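You operate a simulated robot arm through the tools that you are given. There is no shell and no other tool.

You are at the controls of a simulated robot arm. One attempt, no reset.

TASK
Put the purple peg in hole 50, then slide the top to it.
Fine: the hole marked 50; slide by hand, red lever to FREE, back to LOCK after; the other peg stays.

Only the result counts: the job must be done as asked and must still hold three seconds after the hand-in. Knocking over, shifting, dropping, spilling or breaking anything else fails it.

THE ROBOT
A 7-joint arm with a two-finger parallel gripper, fixed in place. Base frame: the origin is on the floor under the middle of its stand, x ahead of it, y to its left, z up; the work surface is at about z = 870. Units: mm, rad, N and s.
It reaches about 1372 mm from its shoulder. Its first joint turns from -2.601 to 2.601 rad. Payload 3.43 kg.
The tool frame sits at the grasp point between the pads (the TCP): z along the fingers, y along the line on which they close. The tips reach 30 mm beyond it. Largest opening 94 mm; finger width 28, thickness 10; the body of the gripper, 50 by 96 mm, starts 55 mm behind the TCP.
Orientation is that of the tool frame in the base frame, as a unit quaternion [w, x, y, z]. With the fingers straight down and closing along the base's y, the tool's x points along the base's -x, its y along +y and its z along -z.

THE INTERFACE
- The arm moves only by the tool nudge_tool. Its arguments are lists of equal length, an entry for each row: "translation": the shift along the base's x, y, z in mm, a list of three; "angular": the turn, a rotation vector about the base's x, y, z in rad, a list of three; "fingers": the finger opening in mm, from 0 to 94. In form: {"translation": [[tx, ty, tz], ...], "angular": [[rx, ry, rz], ...], "fingers": [fingers, ...]}. A call has 1 to 20 rows; each row shifts and turns the commanded pose from where the row before left it. A row lasts 0.2 s, in which the tool goes at most 50 mm and 0.15 rad; a call with a longer step from one row to the next is refused whole, and so is a gripper value outside its range. Where a pose cannot be reached the arm comes as near as it can. A force on the tool above 60 N (or 10 N above the force at the start of the call, whichever is more), or a blocked arm, ends the call early, and 0.2 s more pass. The fingers move at their own pace (about 45 mm/s each) and stop on an object; they squeeze with about 31 N. The grip force told is the motor's: it shows also when the fingers shut on nothing. Time passes only in rows, and 0.2 s behind the last, so rows that do not move let the fingers close. The reply holds the time, the measured pose of the TCP, the force on the tool along the base axes, the opening and the grip force, in the units named above and with some noise, with the torque about the TCP (base axes, N m) and any sound that the robot's microphone picked up, and new pictures: "pictures" is both (left out), scene, wrist or none.
- Cameras (640 x 400 px; columns grow to the right, rows downward): "scene" is fixed at [219.6, -653.3, 1583.8]; the picture's right is [0.90, -0.44, 0.00], its down [-0.18, -0.37, -0.91] and it looks along [0.40, 0.82, -0.41] (base axes); focal length 359 px, centre (320, 200). "wrist" rides on the gripper at [76, 14, -102] in the tool frame; the picture's right is [-0.18, 0.98, 0.00], its down [-0.75, -0.14, -0.64] and it looks along [-0.63, -0.12, 0.77] (tool axes); focal length 243 px, centre (320, 200). There is no depth. A picture from a camera that has moved, and an enlarged one, comes with that camera's place and axes in the base frame and with its lens. The place of the scene camera against the robot may be out by one fixed shift of up to 12 mm in any direction.
- enlarge(camera, box): a new picture of the part [left, top, right, bottom] of that camera's present view, enlarged. No time passes.
- sign_off(): hands the job in; it is judged then, once.

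Places have to be worked out from the pictures, the camera data and where the tool is seen. Open the gripper and draw the arm clear of the work before you hand the job in, unless the task says otherwise.

The tools are called by a JSON object that holds its "api" and its "payload". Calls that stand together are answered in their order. nudge_tool: Moves the arm, as the interface text tells. Its arguments: {"type":"object","properties":{"translation":{"type":"array","items":{"type":"array","items":{"type":"number"}}},"angular":{"type":"array","items":{"type":"array","items":{"type":"number"}}},"fingers":{"type":"array","items":{"type":"number"}},"pictures":{"type":"string","enum":["both","scene","wrist","none"]}},"required":["translation","angular","fingers"]} The other tools are called the same way: enlarge (camera, box) takes an enlarged picture of a part of a camera's view; sign_off () hands the job in.

At the start:

```text
time_s: 0.0
ee_pos: [687.5, 708.8, 1157.2]
orientation: [0.0, 0.0, 1.0, 0.0]
force: [0.7, -0.1, 0.3]
moment: [0.0, -0.01, -0.02]
opening: 94.0
finger_force: 0.1
```

scene: 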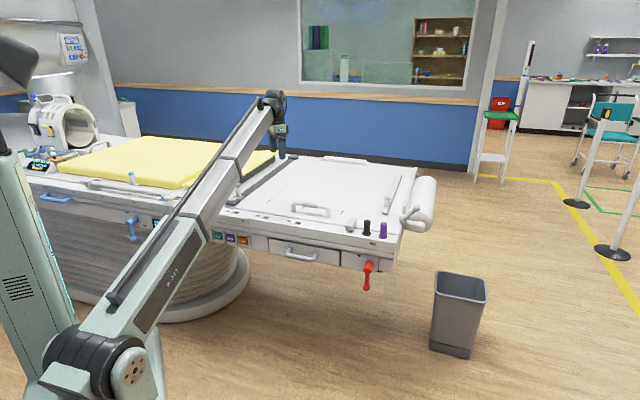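
wrist: 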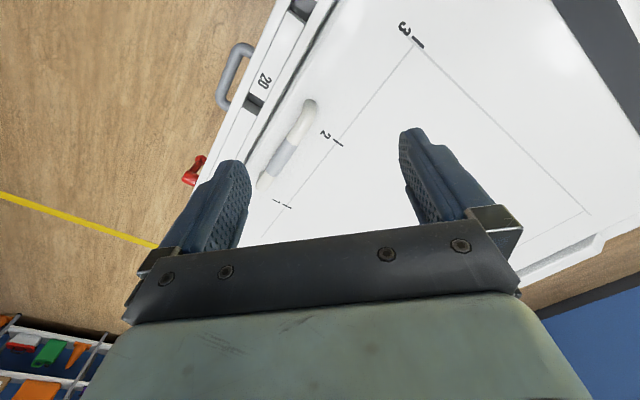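

I start by looking closely at the table end with the pegs, lever and scale before moving anything.

{"api": "enlarge", "payload": {"camera": "scene", "box": [320, 170, 448, 290]}}

{"api": "enlarge", "payload": {"camera": "scene", "box": [200, 150, 330, 270]}}

{"api": "enlarge", "payload": {"camera": "wrist", "box": [160, 0, 480, 250]}}

```text
3.33 times, centred on (384, 230) of scene
camera zoom: at [219.6, -653.3, 1583.8], right [0.9, -0.44, 0.0], down [-0.18, -0.37, -0.91], along [0.4, 0.82, -0.41], focal length 1196 px, centre (107, 100)
```

zoom: 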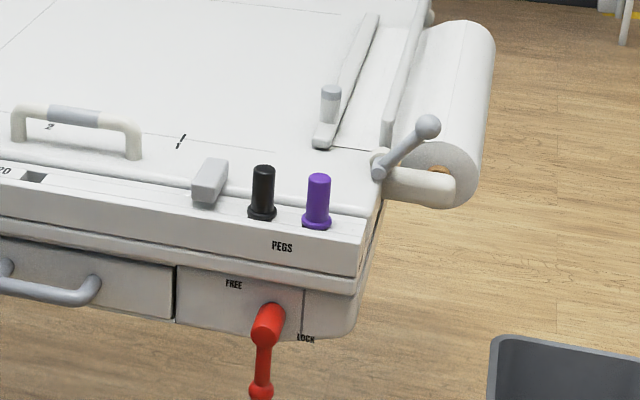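

```text
3.33 times, centred on (265, 210) of scene
camera zoom: at [219.6, -653.3, 1583.8], right [0.9, -0.44, 0.0], down [-0.18, -0.37, -0.91], along [0.4, 0.82, -0.41], focal length 1196 px, centre (503, 167)
```

zoom: 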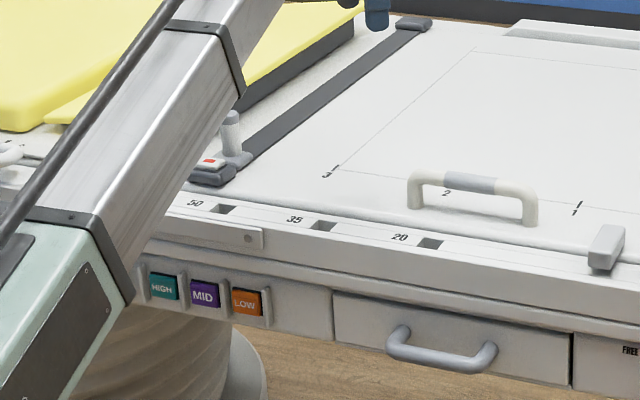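

```text
1.60 times, centred on (320, 125) of wrist
camera zoom: at [611.5, 723.7, 1260.2], right [0.18, 0.98, 0.0], down [0.75, -0.14, 0.64], along [0.63, -0.12, -0.77], focal length 388 px, centre (320, 320)
```

zoom: 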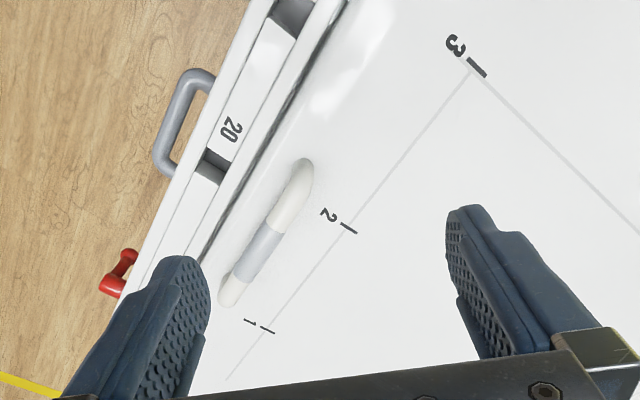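

The scene view shows hole labels 50/35/20 along a rail running at about 45° to the base axes, pegs at roughly (982,342) purple and (936,390) black, and the lever on the front face. I swing the gripper above the front of the peg end, yawed 45° to the table, to get a close wrist view.

{"api": "nudge_tool", "payload": {"translation": [[13, -44, -5], [13, -44, -5], [13, -44, -5], [13, -44, -5], [13, -44, -5], [13, -44, -5], [13, -44, -5], [13, -44, -5], [13, -44, -5], [13, -44, -5], [0, 0, 0]], "angular": [[0, 0, 0.0785], [0, 0, 0.0785], [0, 0, 0.0785], [0, 0, 0.0785], [0, 0, 0.0785], [0, 0, 0.0785], [0, 0, 0.0785], [0, 0, 0.0785], [0, 0, 0.0785], [0, 0, 0.0785], [0, 0, 0]], "fingers": [94, 94, 94, 94, 94, 94, 94, 94, 94, 94, 94]}}

```text
time_s: 2.4
ee_pos: [815.3, 265.2, 1107.9]
orientation: [0.0, -0.383, 0.924, 0.0]
force: [-0.4, 0.4, -0.4]
moment: [0.04, 0.01, 0.0]
opening: 93.8
finger_force: 0.1
camera wrist: at [751.5, 223.7, 1209.8], right [-0.57, 0.82, 0.0], down [0.63, 0.43, 0.64], along [0.53, 0.36, -0.77], focal length 243 px, centre (320, 200)
```

scene: 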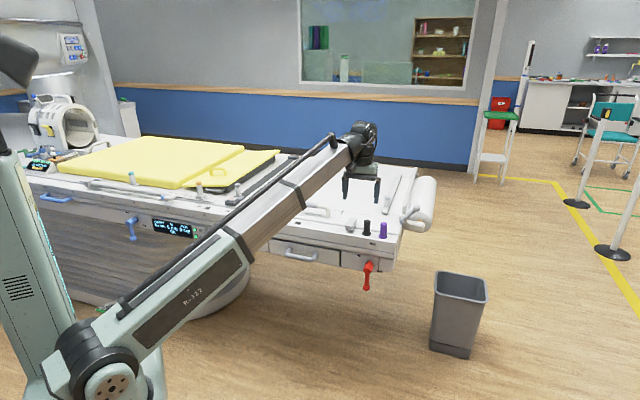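
wrist: 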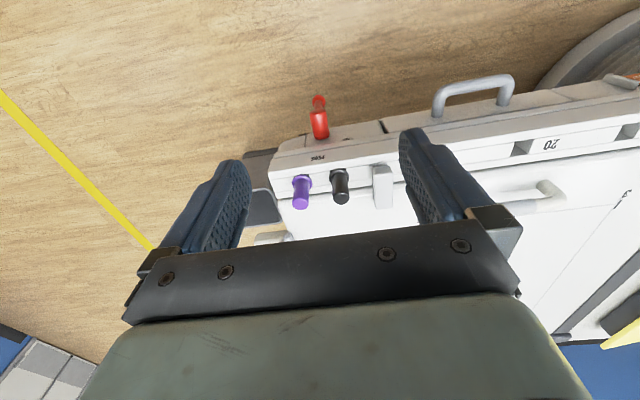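

The wrist picture is upside-down relative to the table (its top is nearer the robot) and shows both pegs and the lever; by it the purple peg is near (965,332). I enlarge for details.

{"api": "enlarge", "payload": {"camera": "wrist", "box": [240, 70, 420, 220]}}

{"api": "enlarge", "payload": {"camera": "wrist", "box": [420, 60, 640, 220]}}

{"api": "enlarge", "payload": {"camera": "scene", "box": [335, 205, 415, 295]}}

{"api": "enlarge", "payload": {"camera": "scene", "box": [100, 160, 260, 260]}}

```text
2.67 times, centred on (330, 145) of wrist
camera zoom: at [751.5, 223.7, 1209.8], right [-0.57, 0.82, 0.0], down [0.63, 0.43, 0.64], along [0.53, 0.36, -0.77], focal length 647 px, centre (293, 347)
```

zoom: 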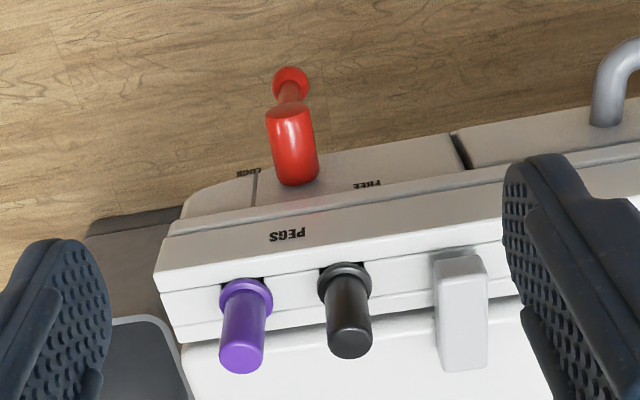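

```text
2.50 times, centred on (530, 140) of wrist
camera zoom: at [751.5, 223.7, 1209.8], right [-0.57, 0.82, 0.0], down [0.63, 0.43, 0.64], along [0.53, 0.36, -0.77], focal length 606 px, centre (-205, 350)
```

zoom: 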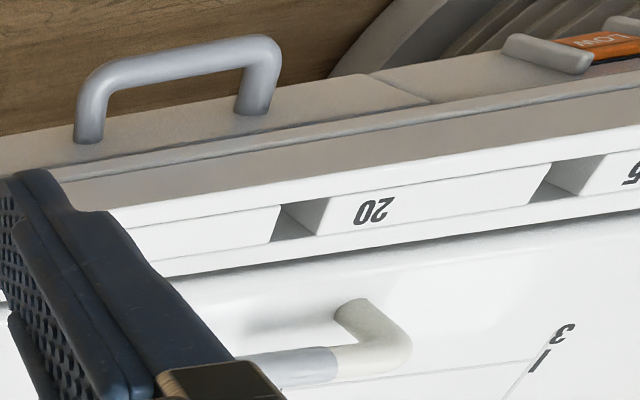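

```text
4.44 times, centred on (375, 250) of scene
camera zoom: at [219.6, -653.3, 1583.8], right [0.9, -0.44, 0.0], down [-0.18, -0.37, -0.91], along [0.4, 0.82, -0.41], focal length 1595 px, centre (76, -22)
```

zoom: 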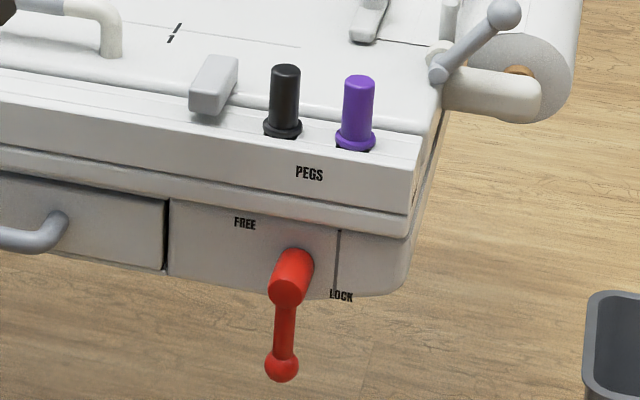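

```text
4.00 times, centred on (180, 210) of scene
camera zoom: at [219.6, -653.3, 1583.8], right [0.9, -0.44, 0.0], down [-0.18, -0.37, -0.91], along [0.4, 0.82, -0.41], focal length 1435 px, centre (880, 160)
```

zoom: 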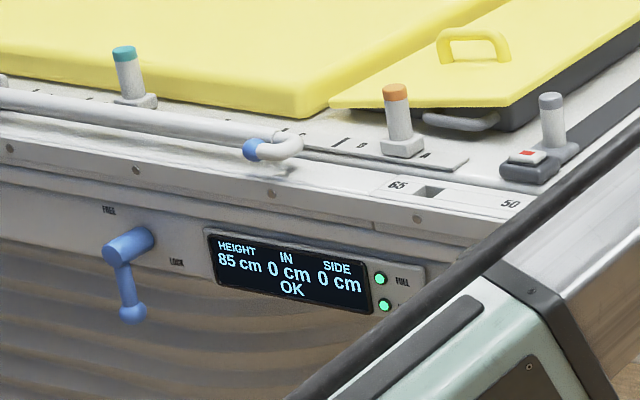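

The display reads IN 0 cm / SIDE 0 cm, the red lever hangs straight down (hub about (888,312,762), ball about z 677) with FREE on its left-upper side, and the holes are square with label on the left of each. I move above the purple peg with the tool axis for a closer, on-axis look.

{"api": "nudge_tool", "payload": {"translation": [[29, 13, -8], [29, 13, -8], [29, 13, -8], [29, 13, -8], [29, 13, -8], [0, 0, 0]], "angular": [[0, 0, 0], [0, 0, 0], [0, 0, 0], [0, 0, 0], [0, 0, 0], [0, 0, 0]], "fingers": [94, 94, 94, 94, 94, 94]}}

{"api": "enlarge", "payload": {"camera": "wrist", "box": [230, 40, 410, 200]}}

```text
time_s: 3.8
ee_pos: [962.9, 331.9, 1068.2]
orientation: [0.0, -0.383, 0.924, 0.0]
force: [-0.5, -0.3, -0.4]
moment: [0.03, 0.0, 0.04]
opening: 94.0
finger_force: 0.1
camera wrist: at [898.6, 289.5, 1170.3], right [-0.56, 0.83, 0.0], down [0.63, 0.43, 0.64], along [0.53, 0.36, -0.77], focal length 243 px, centre (320, 200)
```

scene: 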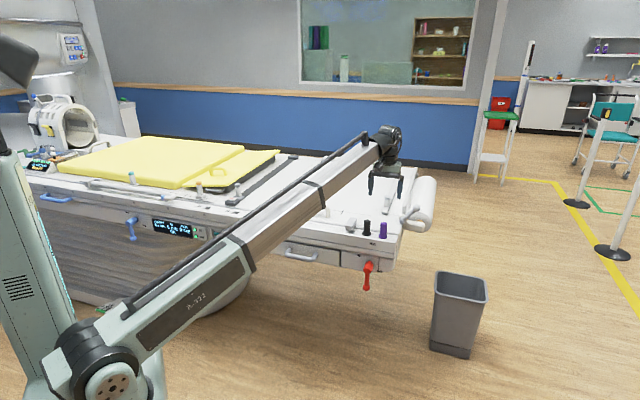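
wrist: 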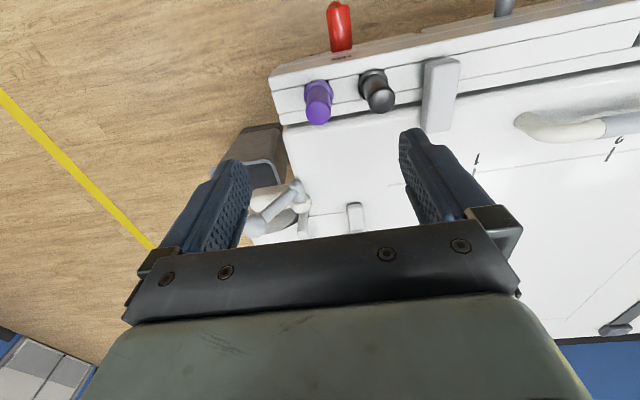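

```text
2.50 times, centred on (320, 120) of wrist
camera zoom: at [898.6, 289.5, 1170.3], right [-0.56, 0.83, 0.0], down [0.63, 0.43, 0.64], along [0.53, 0.36, -0.77], focal length 606 px, centre (320, 400)
```

zoom: 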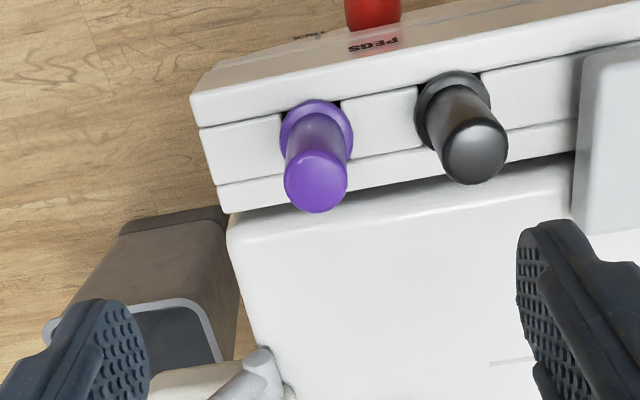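

Triangulating both wrist views puts the purple peg at about (972,338) with its top near z 925. I centre on it, narrow the fingers to 50 mm to stay clear of the black peg, and come down to just above it for a check.

{"api": "nudge_tool", "payload": {"translation": [[3, 2, -25], [3, 2, -25], [3, 2, -25], [0, 0, 0]], "angular": [[0, 0, 0], [0, 0, 0], [0, 0, 0], [0, 0, 0]], "fingers": [50, 50, 50, 50]}}

{"api": "enlarge", "payload": {"camera": "wrist", "box": [240, 40, 420, 200]}}

{"api": "enlarge", "payload": {"camera": "scene", "box": [340, 160, 430, 250]}}

```text
time_s: 4.8
ee_pos: [969.8, 339.2, 992.0]
orientation: [0.0, -0.382, 0.924, 0.0]
force: [-0.5, 0.4, 0.2]
moment: [-0.05, 0.0, -0.01]
opening: 50.3
finger_force: 0.1
camera wrist: at [906.7, 295.8, 1094.8], right [-0.56, 0.83, 0.0], down [0.63, 0.43, 0.64], along [0.53, 0.36, -0.77], focal length 243 px, centre (320, 200)
```

scene: 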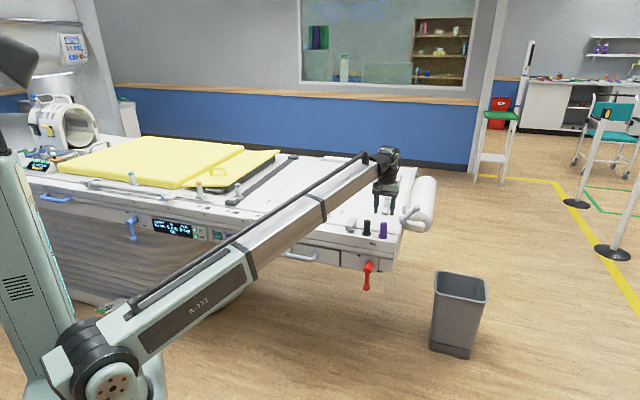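
wrist: 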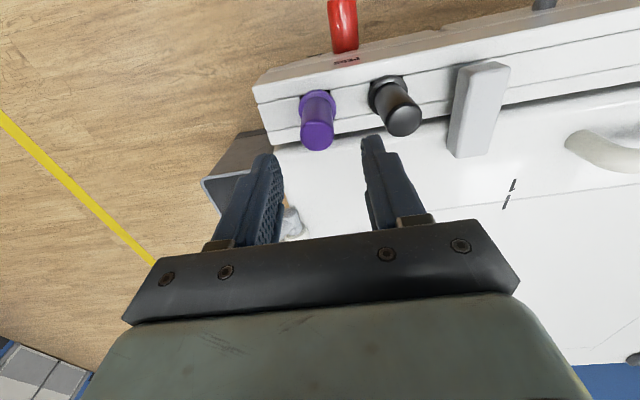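

```text
2.50 times, centred on (330, 120) of wrist
camera zoom: at [906.7, 295.8, 1094.8], right [-0.56, 0.83, 0.0], down [0.63, 0.43, 0.64], along [0.53, 0.36, -0.77], focal length 606 px, centre (295, 400)
```

zoom: 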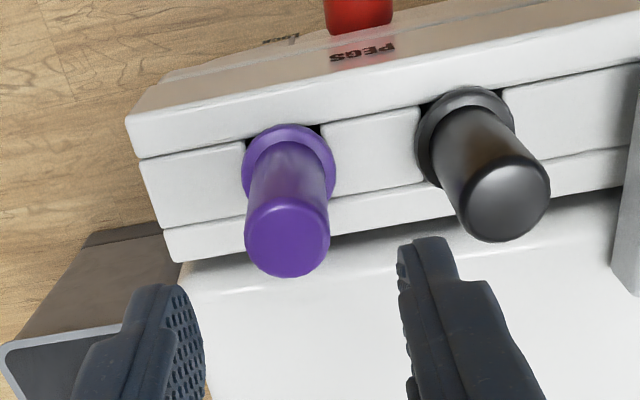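

```text
4.44 times, centred on (385, 205) of scene
camera zoom: at [219.6, -653.3, 1583.8], right [0.9, -0.44, 0.0], down [-0.18, -0.37, -0.91], along [0.4, 0.82, -0.41], focal length 1595 px, centre (31, 178)
```

zoom: 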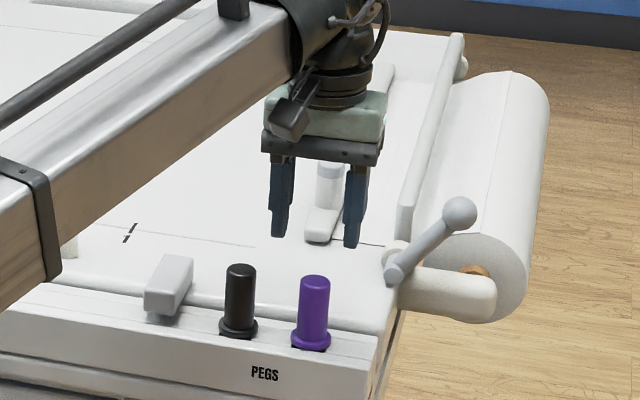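

The peg lines up with the tool axis within about 2 mm (peg at about (971,337), body 25 mm, top z 927, collar top z 871). I descend so the tips stop about 10 mm above the collar, fingers still open.

{"api": "nudge_tool", "payload": {"translation": [[1.2, -1.8, -20], [0, 0, -20], [0, 0, -20], [0, 0, -20], [0, 0, 0]], "angular": [[0, 0, 0], [0, 0, 0], [0, 0, 0], [0, 0, 0], [0, 0, 0]], "fingers": [50, 50, 50, 50, 50]}}

{"api": "enlarge", "payload": {"camera": "scene", "box": [340, 170, 430, 260]}}

{"api": "enlarge", "payload": {"camera": "wrist", "box": [240, 60, 420, 220]}}

```text
time_s: 6.0
ee_pos: [974.0, 338.0, 912.9]
orientation: [0.0, -0.382, 0.924, 0.0]
force: [0.0, -0.6, 0.7]
moment: [0.02, 0.02, 0.0]
opening: 50.0
finger_force: 0.0
camera wrist: at [908.5, 295.4, 1015.0], right [-0.56, 0.83, 0.0], down [0.63, 0.43, 0.64], along [0.53, 0.36, -0.77], focal length 243 px, centre (320, 200)
```

scene: 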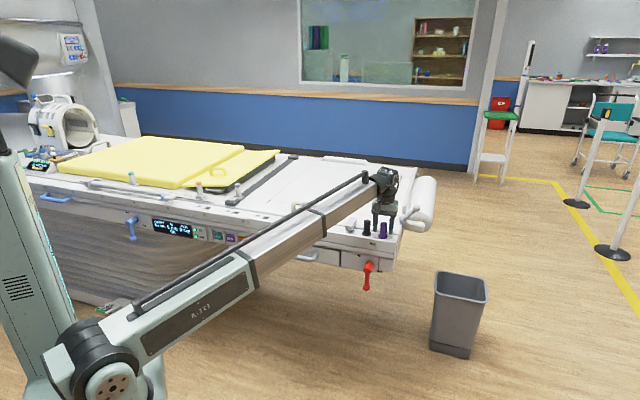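
wrist: 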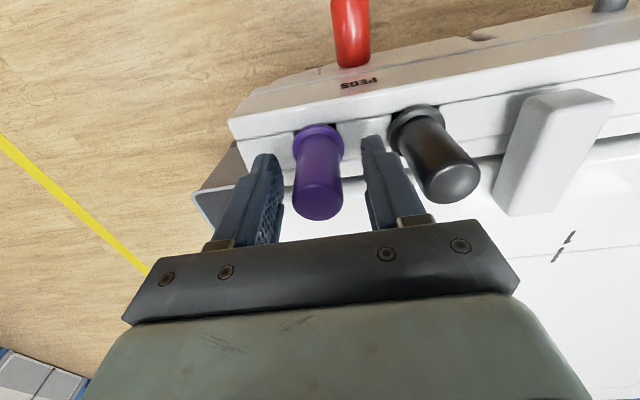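

```text
4.44 times, centred on (385, 215) of scene
camera zoom: at [219.6, -653.3, 1583.8], right [0.9, -0.44, 0.0], down [-0.18, -0.37, -0.91], along [0.4, 0.82, -0.41], focal length 1595 px, centre (31, 133)
```

zoom: 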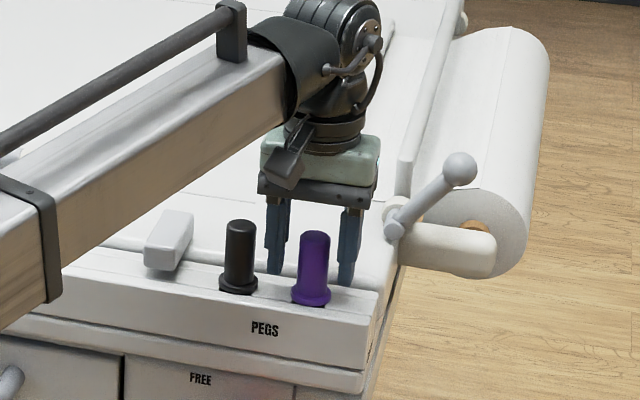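

```text
2.50 times, centred on (330, 140) of wrist
camera zoom: at [908.5, 295.4, 1015.0], right [-0.56, 0.83, 0.0], down [0.63, 0.43, 0.64], along [0.53, 0.36, -0.77], focal length 606 px, centre (295, 350)
```

zoom: 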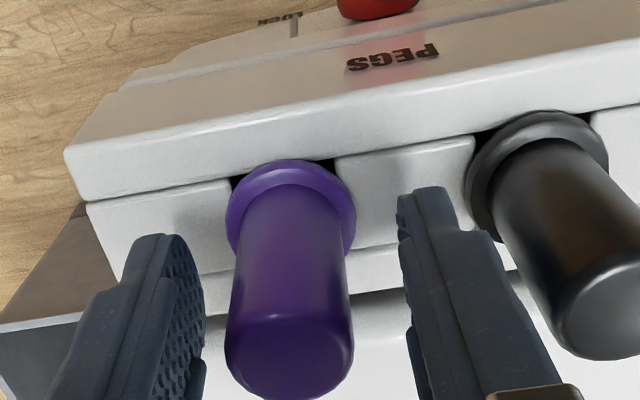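

The fingers straddle the peg with it about 2 mm toward the robot from the tool axis. I trim by that amount and close on the peg.

{"api": "nudge_tool", "payload": {"translation": [[-1.0, -2.4, 0], [0, 0, 0], [0, 0, 0], [0, 0, 0], [0, 0, 0], [0, 0, 0]], "angular": [[0, 0, 0], [0, 0, 0], [0, 0, 0], [0, 0, 0], [0, 0, 0], [0, 0, 0]], "fingers": [50, 35, 20, 10, 10, 10]}}

{"api": "enlarge", "payload": {"camera": "wrist", "box": [240, 60, 420, 220]}}

```text
time_s: 7.4
ee_pos: [971.6, 337.2, 912.3]
orientation: [0.001, -0.383, 0.924, 0.0]
force: [0.1, -0.2, 0.6]
moment: [0.01, -0.03, 0.0]
opening: 25.6
finger_force: 31.3
camera wrist: at [907.6, 292.9, 1015.4], right [-0.56, 0.83, 0.0], down [0.63, 0.43, 0.64], along [0.53, 0.36, -0.77], focal length 243 px, centre (320, 200)
```

scene: 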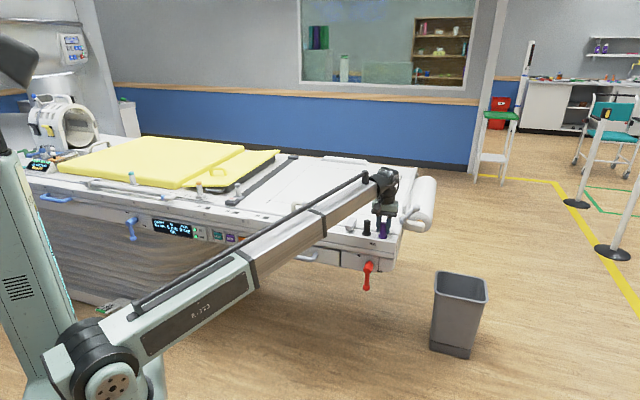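
wrist: 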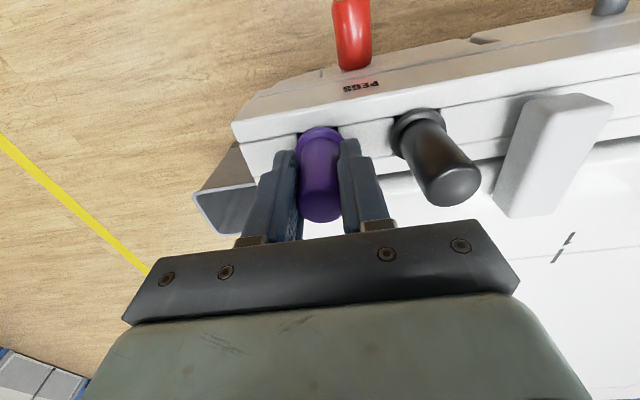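

```text
2.50 times, centred on (330, 140) of wrist
camera zoom: at [907.6, 292.9, 1015.4], right [-0.56, 0.83, 0.0], down [0.63, 0.43, 0.64], along [0.53, 0.36, -0.77], focal length 606 px, centre (295, 350)
```

zoom: 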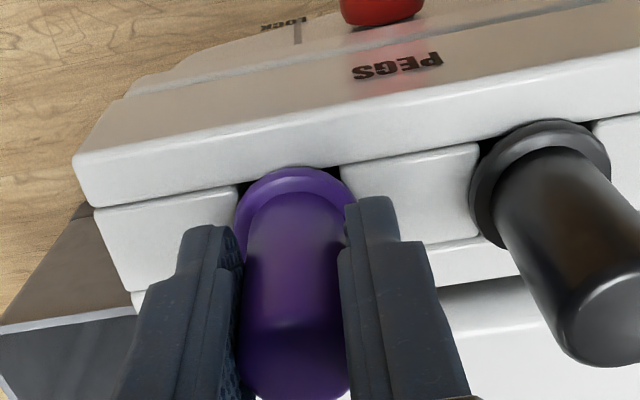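

The peg is held (opening 25.6 mm, 31 N). I lift it straight up 100 mm.

{"api": "nudge_tool", "payload": {"translation": [[0, 0, 8], [0, 0, 12], [0, 0, 20], [0, 0, 20], [0, 0, 20], [0, 0, 20], [0, 0, 0]], "angular": [[0, 0, 0], [0, 0, 0], [0, 0, 0], [0, 0, 0], [0, 0, 0], [0, 0, 0], [0, 0, 0]], "fingers": [10, 10, 10, 10, 10, 10, 10]}}

{"api": "enlarge", "payload": {"camera": "wrist", "box": [240, 60, 420, 220]}}

{"api": "enlarge", "payload": {"camera": "scene", "box": [340, 160, 430, 250]}}

```text
time_s: 9.0
ee_pos: [971.3, 336.3, 1013.9]
orientation: [0.001, -0.382, 0.924, 0.0]
force: [0.7, 0.1, -1.3]
moment: [0.02, 0.0, 0.0]
opening: 25.6
finger_force: 31.3
camera wrist: at [907.5, 292.3, 1115.6], right [-0.56, 0.83, 0.0], down [0.63, 0.43, 0.64], along [0.53, 0.36, -0.77], focal length 243 px, centre (320, 200)
```

scene: 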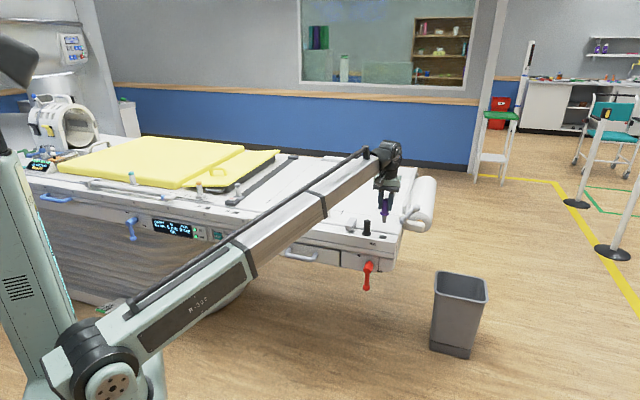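
wrist: 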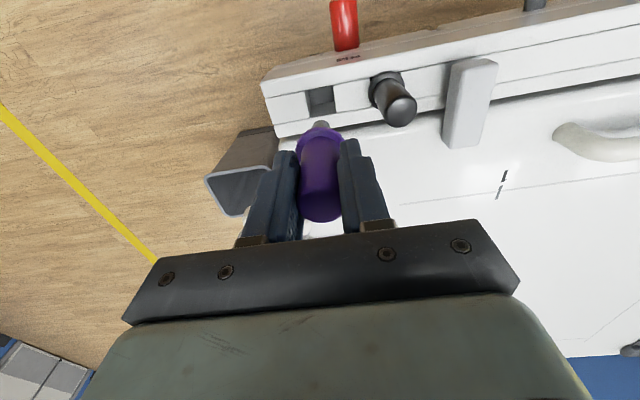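

```text
2.50 times, centred on (330, 140) of wrist
camera zoom: at [907.5, 292.3, 1115.6], right [-0.56, 0.83, 0.0], down [0.63, 0.43, 0.64], along [0.53, 0.36, -0.77], focal length 606 px, centre (295, 350)
```

zoom: 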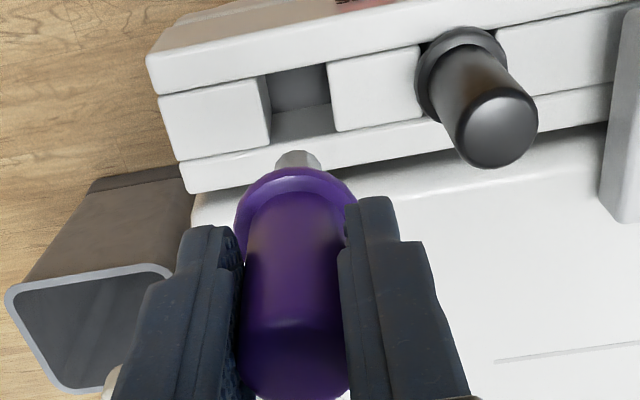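

```text
4.44 times, centred on (385, 205) of scene
camera zoom: at [219.6, -653.3, 1583.8], right [0.9, -0.44, 0.0], down [-0.18, -0.37, -0.91], along [0.4, 0.82, -0.41], focal length 1595 px, centre (31, 178)
```

zoom: 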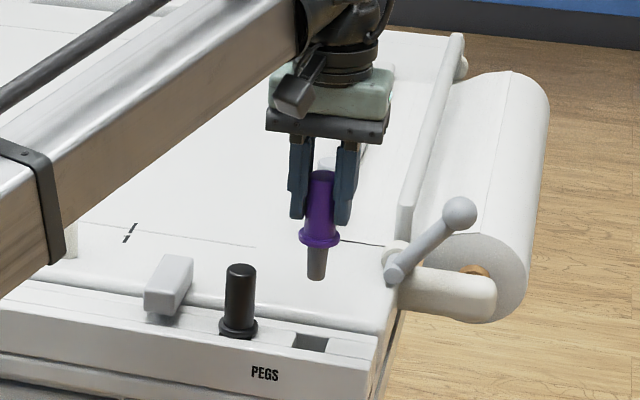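

The peg came out cleanly; its stem is round, about 17 mm by 33 mm, and the slot about 27 mm square, so there's some tolerance. Hole 50 should be about 664 mm along the rail (direction (-0.70,0.71)); I rise 50 mm and carry it there.

{"api": "nudge_tool", "payload": {"translation": [[0, 0, 30], [0, 0, 30], [-33.2, 33.8, 0], [-33.2, 33.8, 0], [-33.2, 33.8, 0], [-33.2, 33.8, 0], [-33.2, 33.8, 0], [-33.2, 33.8, 0], [-33.2, 33.8, 0], [-33.2, 33.8, 0], [-33.2, 33.8, 0], [-33.2, 33.8, 0], [-33.2, 33.8, 0], [-33.2, 33.8, 0], [-33.2, 33.8, 0], [-33.2, 33.8, 0], [0, 0, 0]], "angular": [[0, 0, 0], [0, 0, 0], [0, 0, 0], [0, 0, 0], [0, 0, 0], [0, 0, 0], [0, 0, 0], [0, 0, 0], [0, 0, 0], [0, 0, 0], [0, 0, 0], [0, 0, 0], [0, 0, 0], [0, 0, 0], [0, 0, 0], [0, 0, 0], [0, 0, 0]], "fingers": [10, 10, 10, 10, 10, 10, 10, 10, 10, 10, 10, 10, 10, 10, 10, 10, 10]}}

{"api": "enlarge", "payload": {"camera": "wrist", "box": [230, 20, 430, 190]}}

```text
time_s: 12.6
ee_pos: [507.9, 807.2, 1071.7]
orientation: [0.0, -0.383, 0.924, 0.001]
force: [0.5, -0.9, -1.7]
moment: [-0.02, -0.05, 0.03]
opening: 25.5
finger_force: 30.8
camera wrist: at [444.9, 764.3, 1174.8], right [-0.56, 0.83, 0.0], down [0.63, 0.43, 0.64], along [0.53, 0.36, -0.77], focal length 243 px, centre (320, 200)
```

scene: 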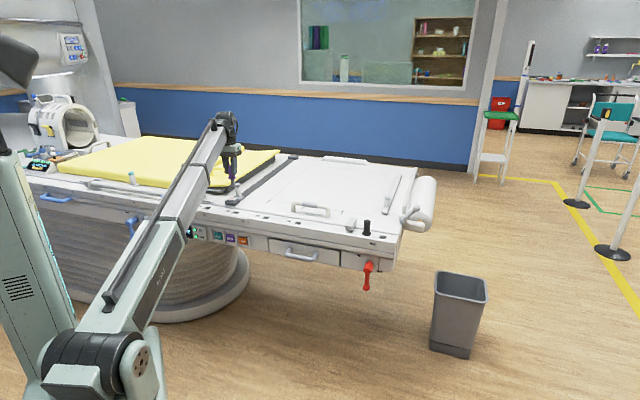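
wrist: 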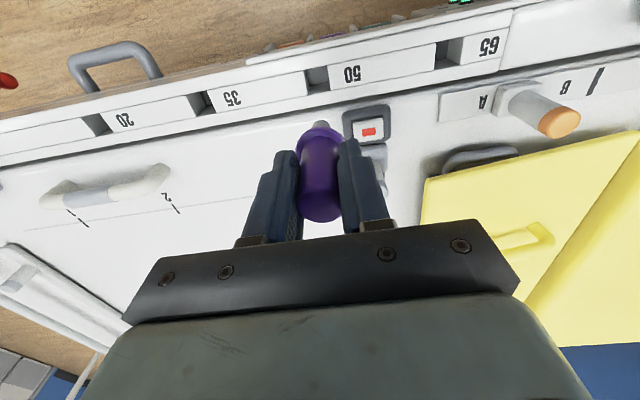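

```text
2.35 times, centred on (330, 105) of wrist
camera zoom: at [444.9, 764.3, 1174.8], right [-0.56, 0.83, 0.0], down [0.63, 0.43, 0.64], along [0.53, 0.36, -0.77], focal length 571 px, centre (296, 424)
```

zoom: 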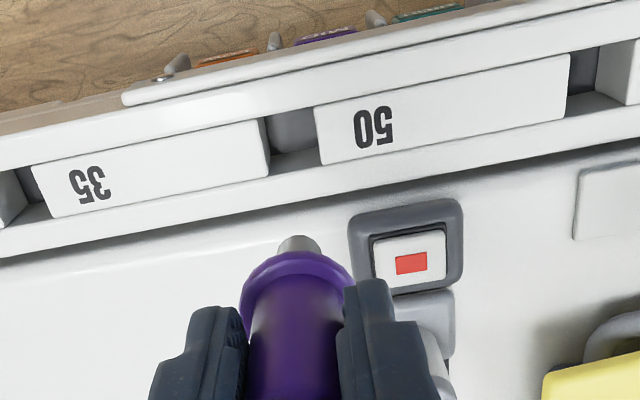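

The hole marked 50 (label just beside it; the same label/hole pattern as 20, 35, 65) appears at the tool axis to within about 5 mm. I correct by (-2.9,-5.0) and go down to the same height as after the pick so I can compare the hole's pixel place with the empty slot's.

{"api": "nudge_tool", "payload": {"translation": [[-2.9, -5.0, -20], [0, 0, -20], [0, 0, -18], [0, 0, 0]], "angular": [[0, 0, 0], [0, 0, 0], [0, 0, 0], [0, 0, 0]], "fingers": [10, 10, 10, 10]}}

{"api": "enlarge", "payload": {"camera": "wrist", "box": [240, 60, 420, 220]}}

{"api": "enlarge", "payload": {"camera": "scene", "box": [170, 130, 290, 250]}}

```text
time_s: 13.6
ee_pos: [505.1, 803.7, 1014.4]
orientation: [0.001, -0.382, 0.924, -0.001]
force: [-0.2, -1.3, -1.2]
moment: [0.0, 0.01, 0.03]
opening: 25.6
finger_force: 31.1
camera wrist: at [441.4, 760.1, 1116.6], right [-0.56, 0.83, 0.0], down [0.63, 0.43, 0.64], along [0.53, 0.36, -0.77], focal length 243 px, centre (320, 200)
```

scene: 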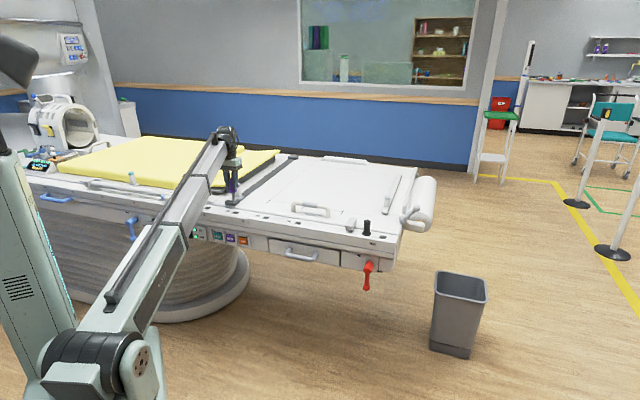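
wrist: 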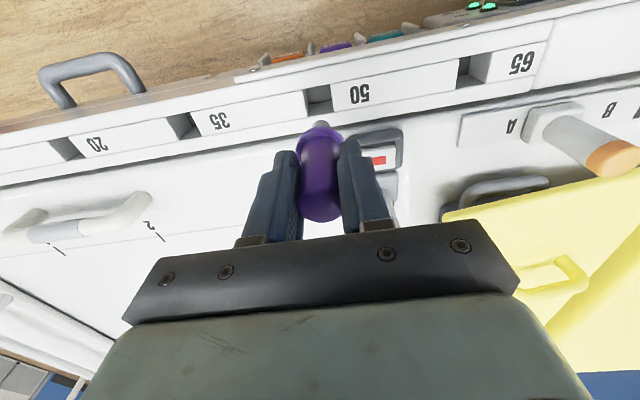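

```text
2.50 times, centred on (330, 140) of wrist
camera zoom: at [441.4, 760.1, 1116.6], right [-0.56, 0.83, 0.0], down [0.63, 0.43, 0.64], along [0.53, 0.36, -0.77], focal length 606 px, centre (295, 350)
```

zoom: 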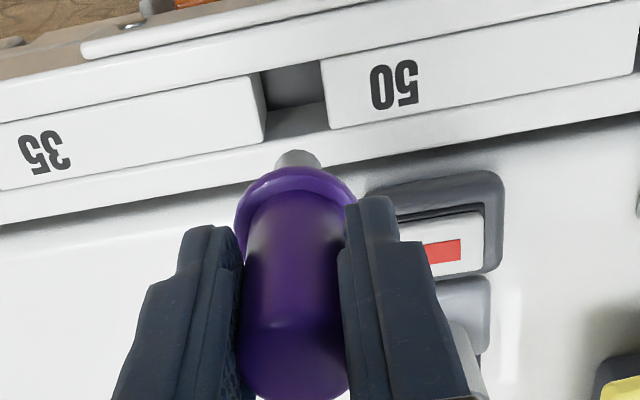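

```text
3.33 times, centred on (230, 190) of scene
camera zoom: at [219.6, -653.3, 1583.8], right [0.9, -0.44, 0.0], down [-0.18, -0.37, -0.91], along [0.4, 0.82, -0.41], focal length 1196 px, centre (620, 233)
```

zoom: 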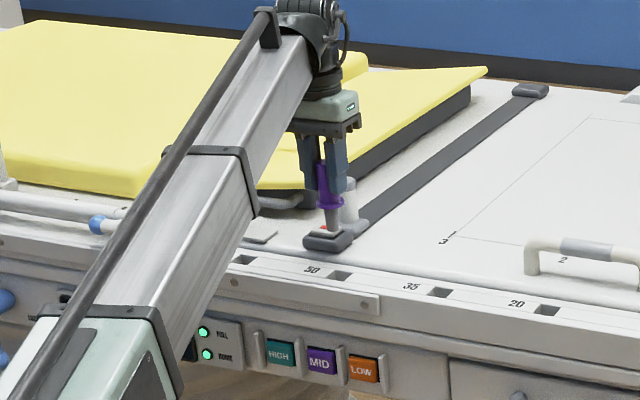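

The hole sits about 2 mm to one side compared with the pick reference; I trim by (1.0,-2.6) and lower until the stem tip is just above the hole, then check.

{"api": "nudge_tool", "payload": {"translation": [[1.0, -2.6, 0], [0, 0, -20], [0, 0, -20], [0, 0, -15], [0, 0, 0]], "angular": [[0, 0, 0], [0, 0, 0], [0, 0, 0], [0, 0, 0], [0, 0, 0]], "fingers": [10, 10, 10, 10, 10]}}

{"api": "enlarge", "payload": {"camera": "wrist", "box": [240, 60, 420, 220]}}

{"api": "enlarge", "payload": {"camera": "scene", "box": [190, 160, 270, 230]}}

```text
time_s: 14.8
ee_pos: [504.8, 801.8, 959.1]
orientation: [0.001, -0.382, 0.924, 0.0]
force: [0.7, -0.5, 0.4]
moment: [-0.01, 0.0, 0.03]
opening: 25.4
finger_force: 31.1
camera wrist: at [440.9, 757.8, 1061.2], right [-0.56, 0.83, 0.0], down [0.63, 0.43, 0.64], along [0.53, 0.36, -0.77], focal length 243 px, centre (320, 200)
```

scene: 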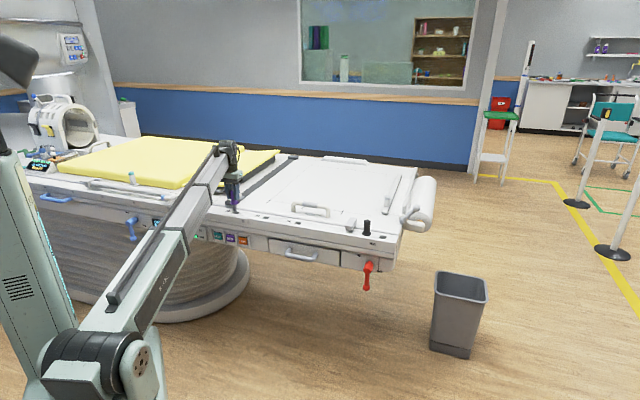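
wrist: 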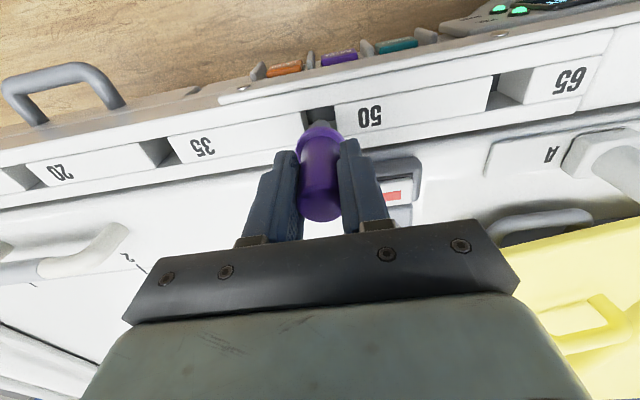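

```text
2.50 times, centred on (330, 140) of wrist
camera zoom: at [440.9, 757.8, 1061.2], right [-0.56, 0.83, 0.0], down [0.63, 0.43, 0.64], along [0.53, 0.36, -0.77], focal length 606 px, centre (295, 350)
```

zoom: 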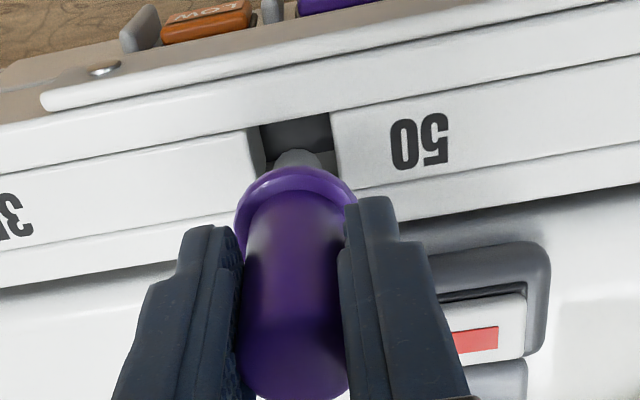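

```text
5.71 times, centred on (230, 195) of scene
camera zoom: at [219.6, -653.3, 1583.8], right [0.9, -0.44, 0.0], down [-0.18, -0.37, -0.91], along [0.4, 0.82, -0.41], focal length 2051 px, centre (834, 229)
```

zoom: 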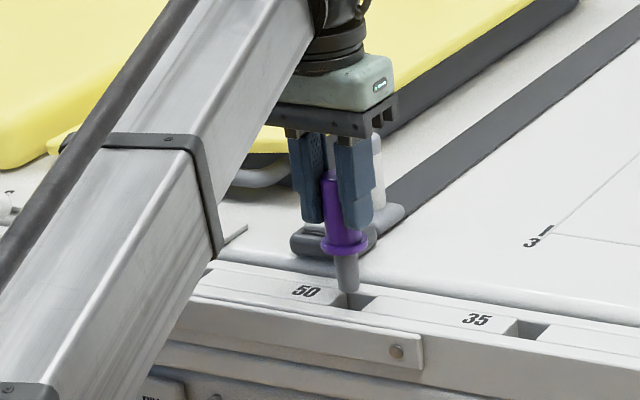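

From the wrist view the stem looks centred over hole 50, while the scene view hints it may be a couple of mm too far left. I zoom in more before lowering.

{"api": "enlarge", "payload": {"camera": "wrist", "box": [290, 90, 350, 140]}}

{"api": "enlarge", "payload": {"camera": "scene", "box": [215, 190, 255, 220]}}

```text
8.00 times, centred on (320, 115) of wrist
camera zoom: at [440.9, 757.8, 1061.2], right [-0.56, 0.83, 0.0], down [0.63, 0.43, 0.64], along [0.53, 0.36, -0.77], focal length 1941 px, centre (320, 880)
```

zoom: 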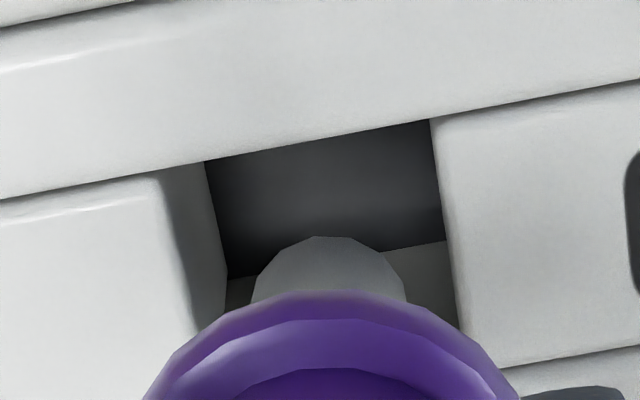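

```text
13.33 times, centred on (235, 205) of scene
camera zoom: at [219.6, -653.3, 1583.8], right [0.9, -0.44, 0.0], down [-0.18, -0.37, -0.91], along [0.4, 0.82, -0.41], focal length 4785 px, centre (1453, 133)
```

zoom: 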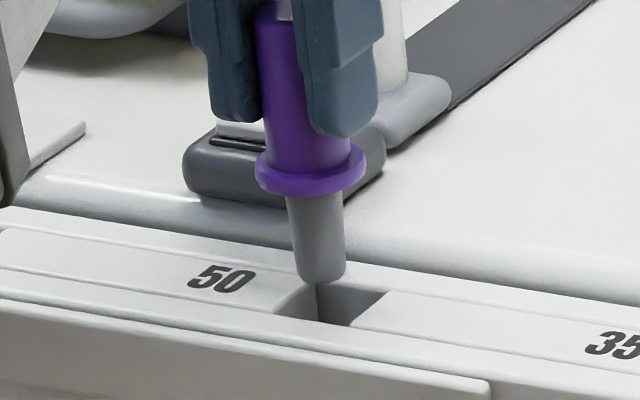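

Both views say the stem is 1–3 mm too far toward +u but well inside the 27 mm hole. I shift (2,-0.7) and lower it into the hole in small steps.

{"api": "nudge_tool", "payload": {"translation": [[2.0, -0.7, 0], [0, 0, -8], [0, 0, -8], [0, 0, -8], [0, 0, -8], [0, 0, -6], [0, 0, -4], [0, 0, 0]], "angular": [[0, 0, 0], [0, 0, 0], [0, 0, 0], [0, 0, 0], [0, 0, 0], [0, 0, 0], [0, 0, 0], [0, 0, 0]], "fingers": [10, 10, 10, 10, 10, 10, 10, 10]}}

{"api": "enlarge", "payload": {"camera": "scene", "box": [215, 185, 255, 215]}}

{"api": "enlarge", "payload": {"camera": "wrist", "box": [270, 90, 370, 170]}}

```text
time_s: 16.6
ee_pos: [507.0, 800.7, 917.0]
orientation: [0.0, -0.383, 0.924, 0.0]
force: [0.4, -0.4, -0.8]
moment: [0.02, 0.01, -0.01]
opening: 25.5
finger_force: 31.0
camera wrist: at [442.2, 757.4, 1019.7], right [-0.56, 0.83, 0.0], down [0.63, 0.43, 0.64], along [0.53, 0.36, -0.77], focal length 243 px, centre (320, 200)
```

scene: 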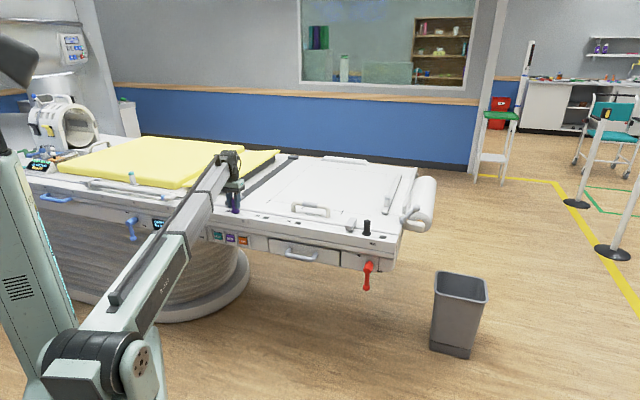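
wrist: 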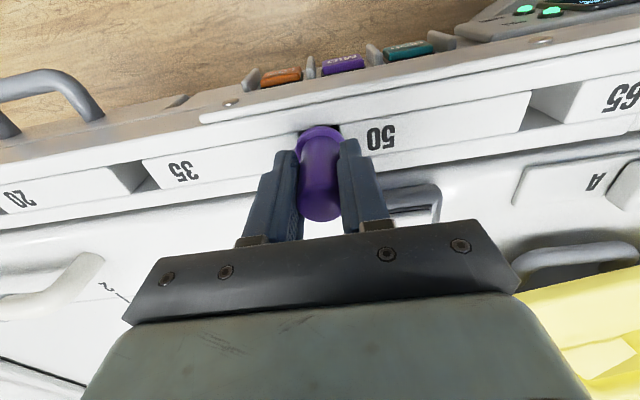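

```text
13.33 times, centred on (235, 200) of scene
camera zoom: at [219.6, -653.3, 1583.8], right [0.9, -0.44, 0.0], down [-0.18, -0.37, -0.91], along [0.4, 0.82, -0.41], focal length 4785 px, centre (1453, 200)
```

zoom: 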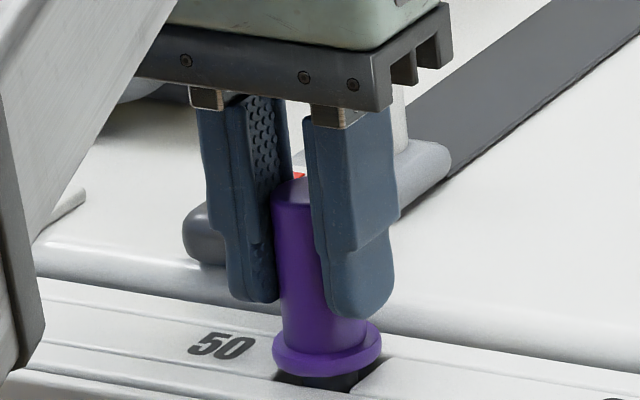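

```text
5.00 times, centred on (320, 130) of wrist
camera zoom: at [442.2, 757.4, 1019.7], right [-0.56, 0.83, 0.0], down [0.63, 0.43, 0.64], along [0.53, 0.36, -0.77], focal length 1213 px, centre (320, 550)
```

zoom: 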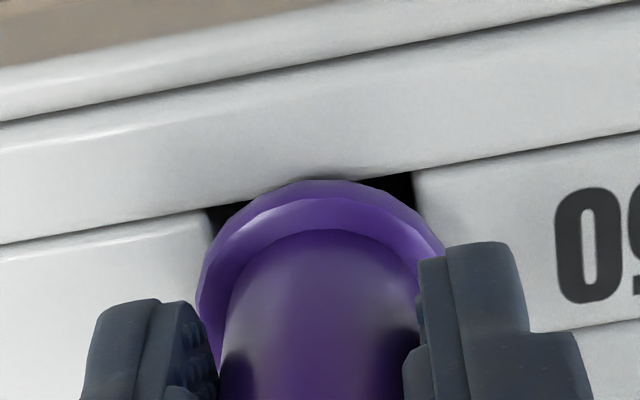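

The stem is in the hole with the collar still about 5 mm above the rail. I lower the last bit until it seats, watching the force.

{"api": "nudge_tool", "payload": {"translation": [[0, 0, -2], [0, 0, -2], [0, 0, -1.5], [0, 0, 0]], "angular": [[0, 0, 0], [0, 0, 0], [0, 0, 0], [0, 0, 0]], "fingers": [10, 10, 10, 10], "pictures": "wrist"}}

{"api": "enlarge", "payload": {"camera": "scene", "box": [215, 185, 255, 215]}}

```text
time_s: 17.6
ee_pos: [506.2, 800.4, 912.9]
orientation: [0.001, -0.383, 0.924, 0.001]
force: [1.4, -1.4, 10.2]
moment: [-0.06, 0.03, 0.02]
opening: 25.2
finger_force: 30.9
camera wrist: at [442.4, 757.6, 1015.3], right [-0.56, 0.83, 0.0], down [0.63, 0.43, 0.64], along [0.53, 0.36, -0.77], focal length 243 px, centre (320, 200)
```

wrist: 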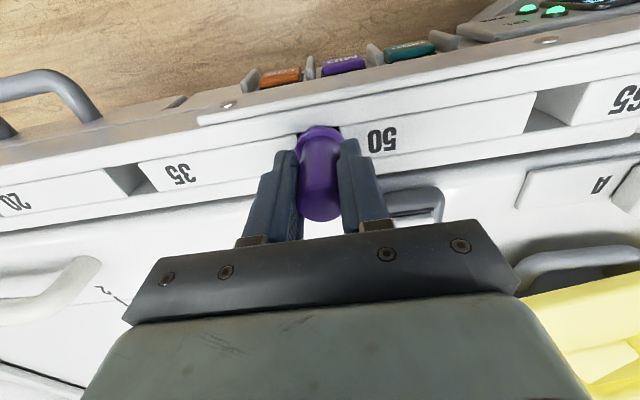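

```text
13.33 times, centred on (235, 200) of scene
camera zoom: at [219.6, -653.3, 1583.8], right [0.9, -0.44, 0.0], down [-0.18, -0.37, -0.91], along [0.4, 0.82, -0.41], focal length 4785 px, centre (1453, 200)
```

zoom: 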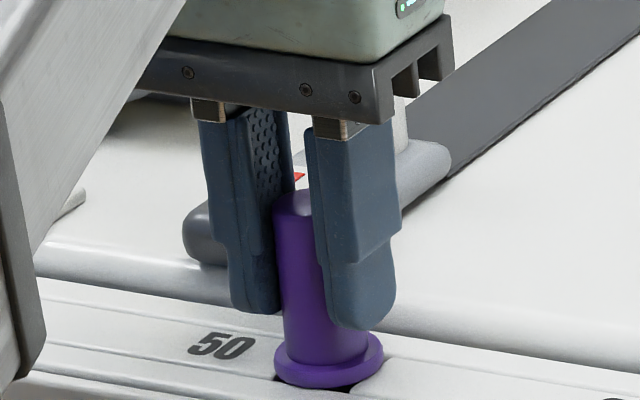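

A 10 N upward force at z 912.9 (the same height as in its old slot) shows the collar is seated. I open the fingers and rise clear.

{"api": "nudge_tool", "payload": {"translation": [[0, 0, 0.5], [0, 0, 0], [0, 0, 0], [0, 0, 0], [0, 0, 15], [0, 0, 25], [0, 0, 30], [0, 0, 40], [0, 0, 0]], "angular": [[0, 0, 0], [0, 0, 0], [0, 0, 0], [0, 0, 0], [0, 0, 0], [0, 0, 0], [0, 0, 0], [0, 0, 0], [0, 0, 0]], "fingers": [30, 50, 50, 50, 50, 50, 50, 50, 50]}}

{"api": "enlarge", "payload": {"camera": "scene", "box": [200, 170, 270, 230]}}

{"api": "enlarge", "payload": {"camera": "wrist", "box": [230, 40, 410, 180]}}

```text
time_s: 19.6
ee_pos: [508.2, 799.3, 1022.5]
orientation: [0.0, -0.383, 0.924, -0.001]
force: [0.7, -0.6, 0.0]
moment: [-0.02, 0.01, 0.0]
opening: 50.3
finger_force: 0.0
camera wrist: at [444.0, 755.4, 1125.1], right [-0.56, 0.83, 0.0], down [0.63, 0.43, 0.64], along [0.53, 0.36, -0.77], focal length 243 px, centre (320, 200)
```

scene: 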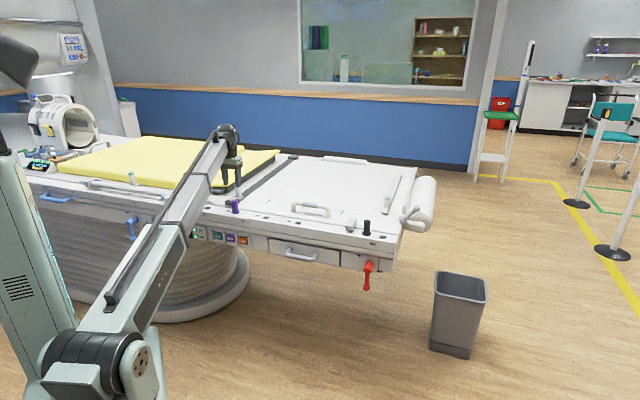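
wrist: 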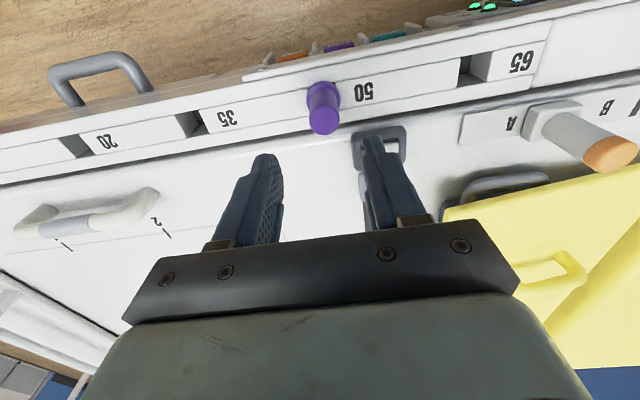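

```text
6.67 times, centred on (235, 200) of scene
camera zoom: at [219.6, -653.3, 1583.8], right [0.9, -0.44, 0.0], down [-0.18, -0.37, -0.91], along [0.4, 0.82, -0.41], focal length 2392 px, centre (887, 200)
```

zoom: 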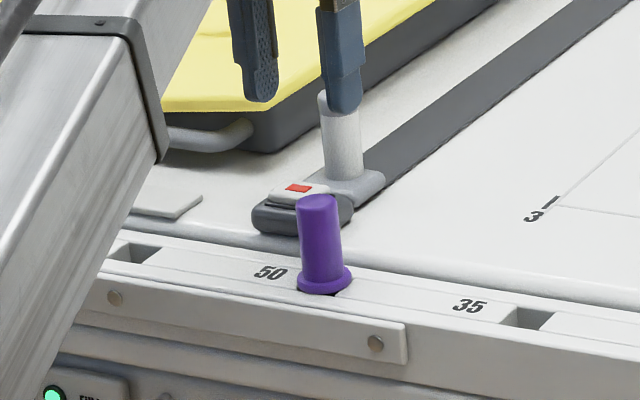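

```text
2.86 times, centred on (320, 110) of wrist
camera zoom: at [444.0, 755.4, 1125.1], right [-0.56, 0.83, 0.0], down [0.63, 0.43, 0.64], along [0.53, 0.36, -0.77], focal length 693 px, centre (320, 457)
```

zoom: 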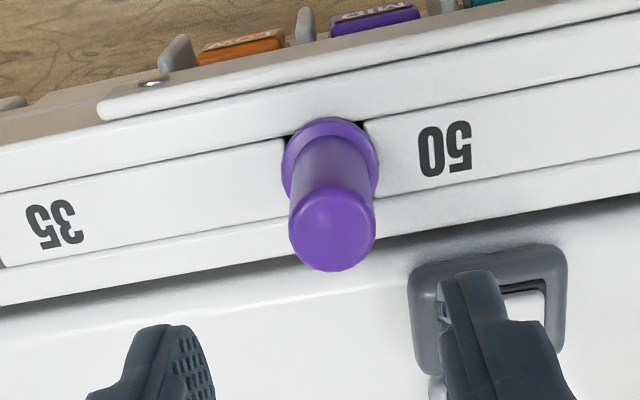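

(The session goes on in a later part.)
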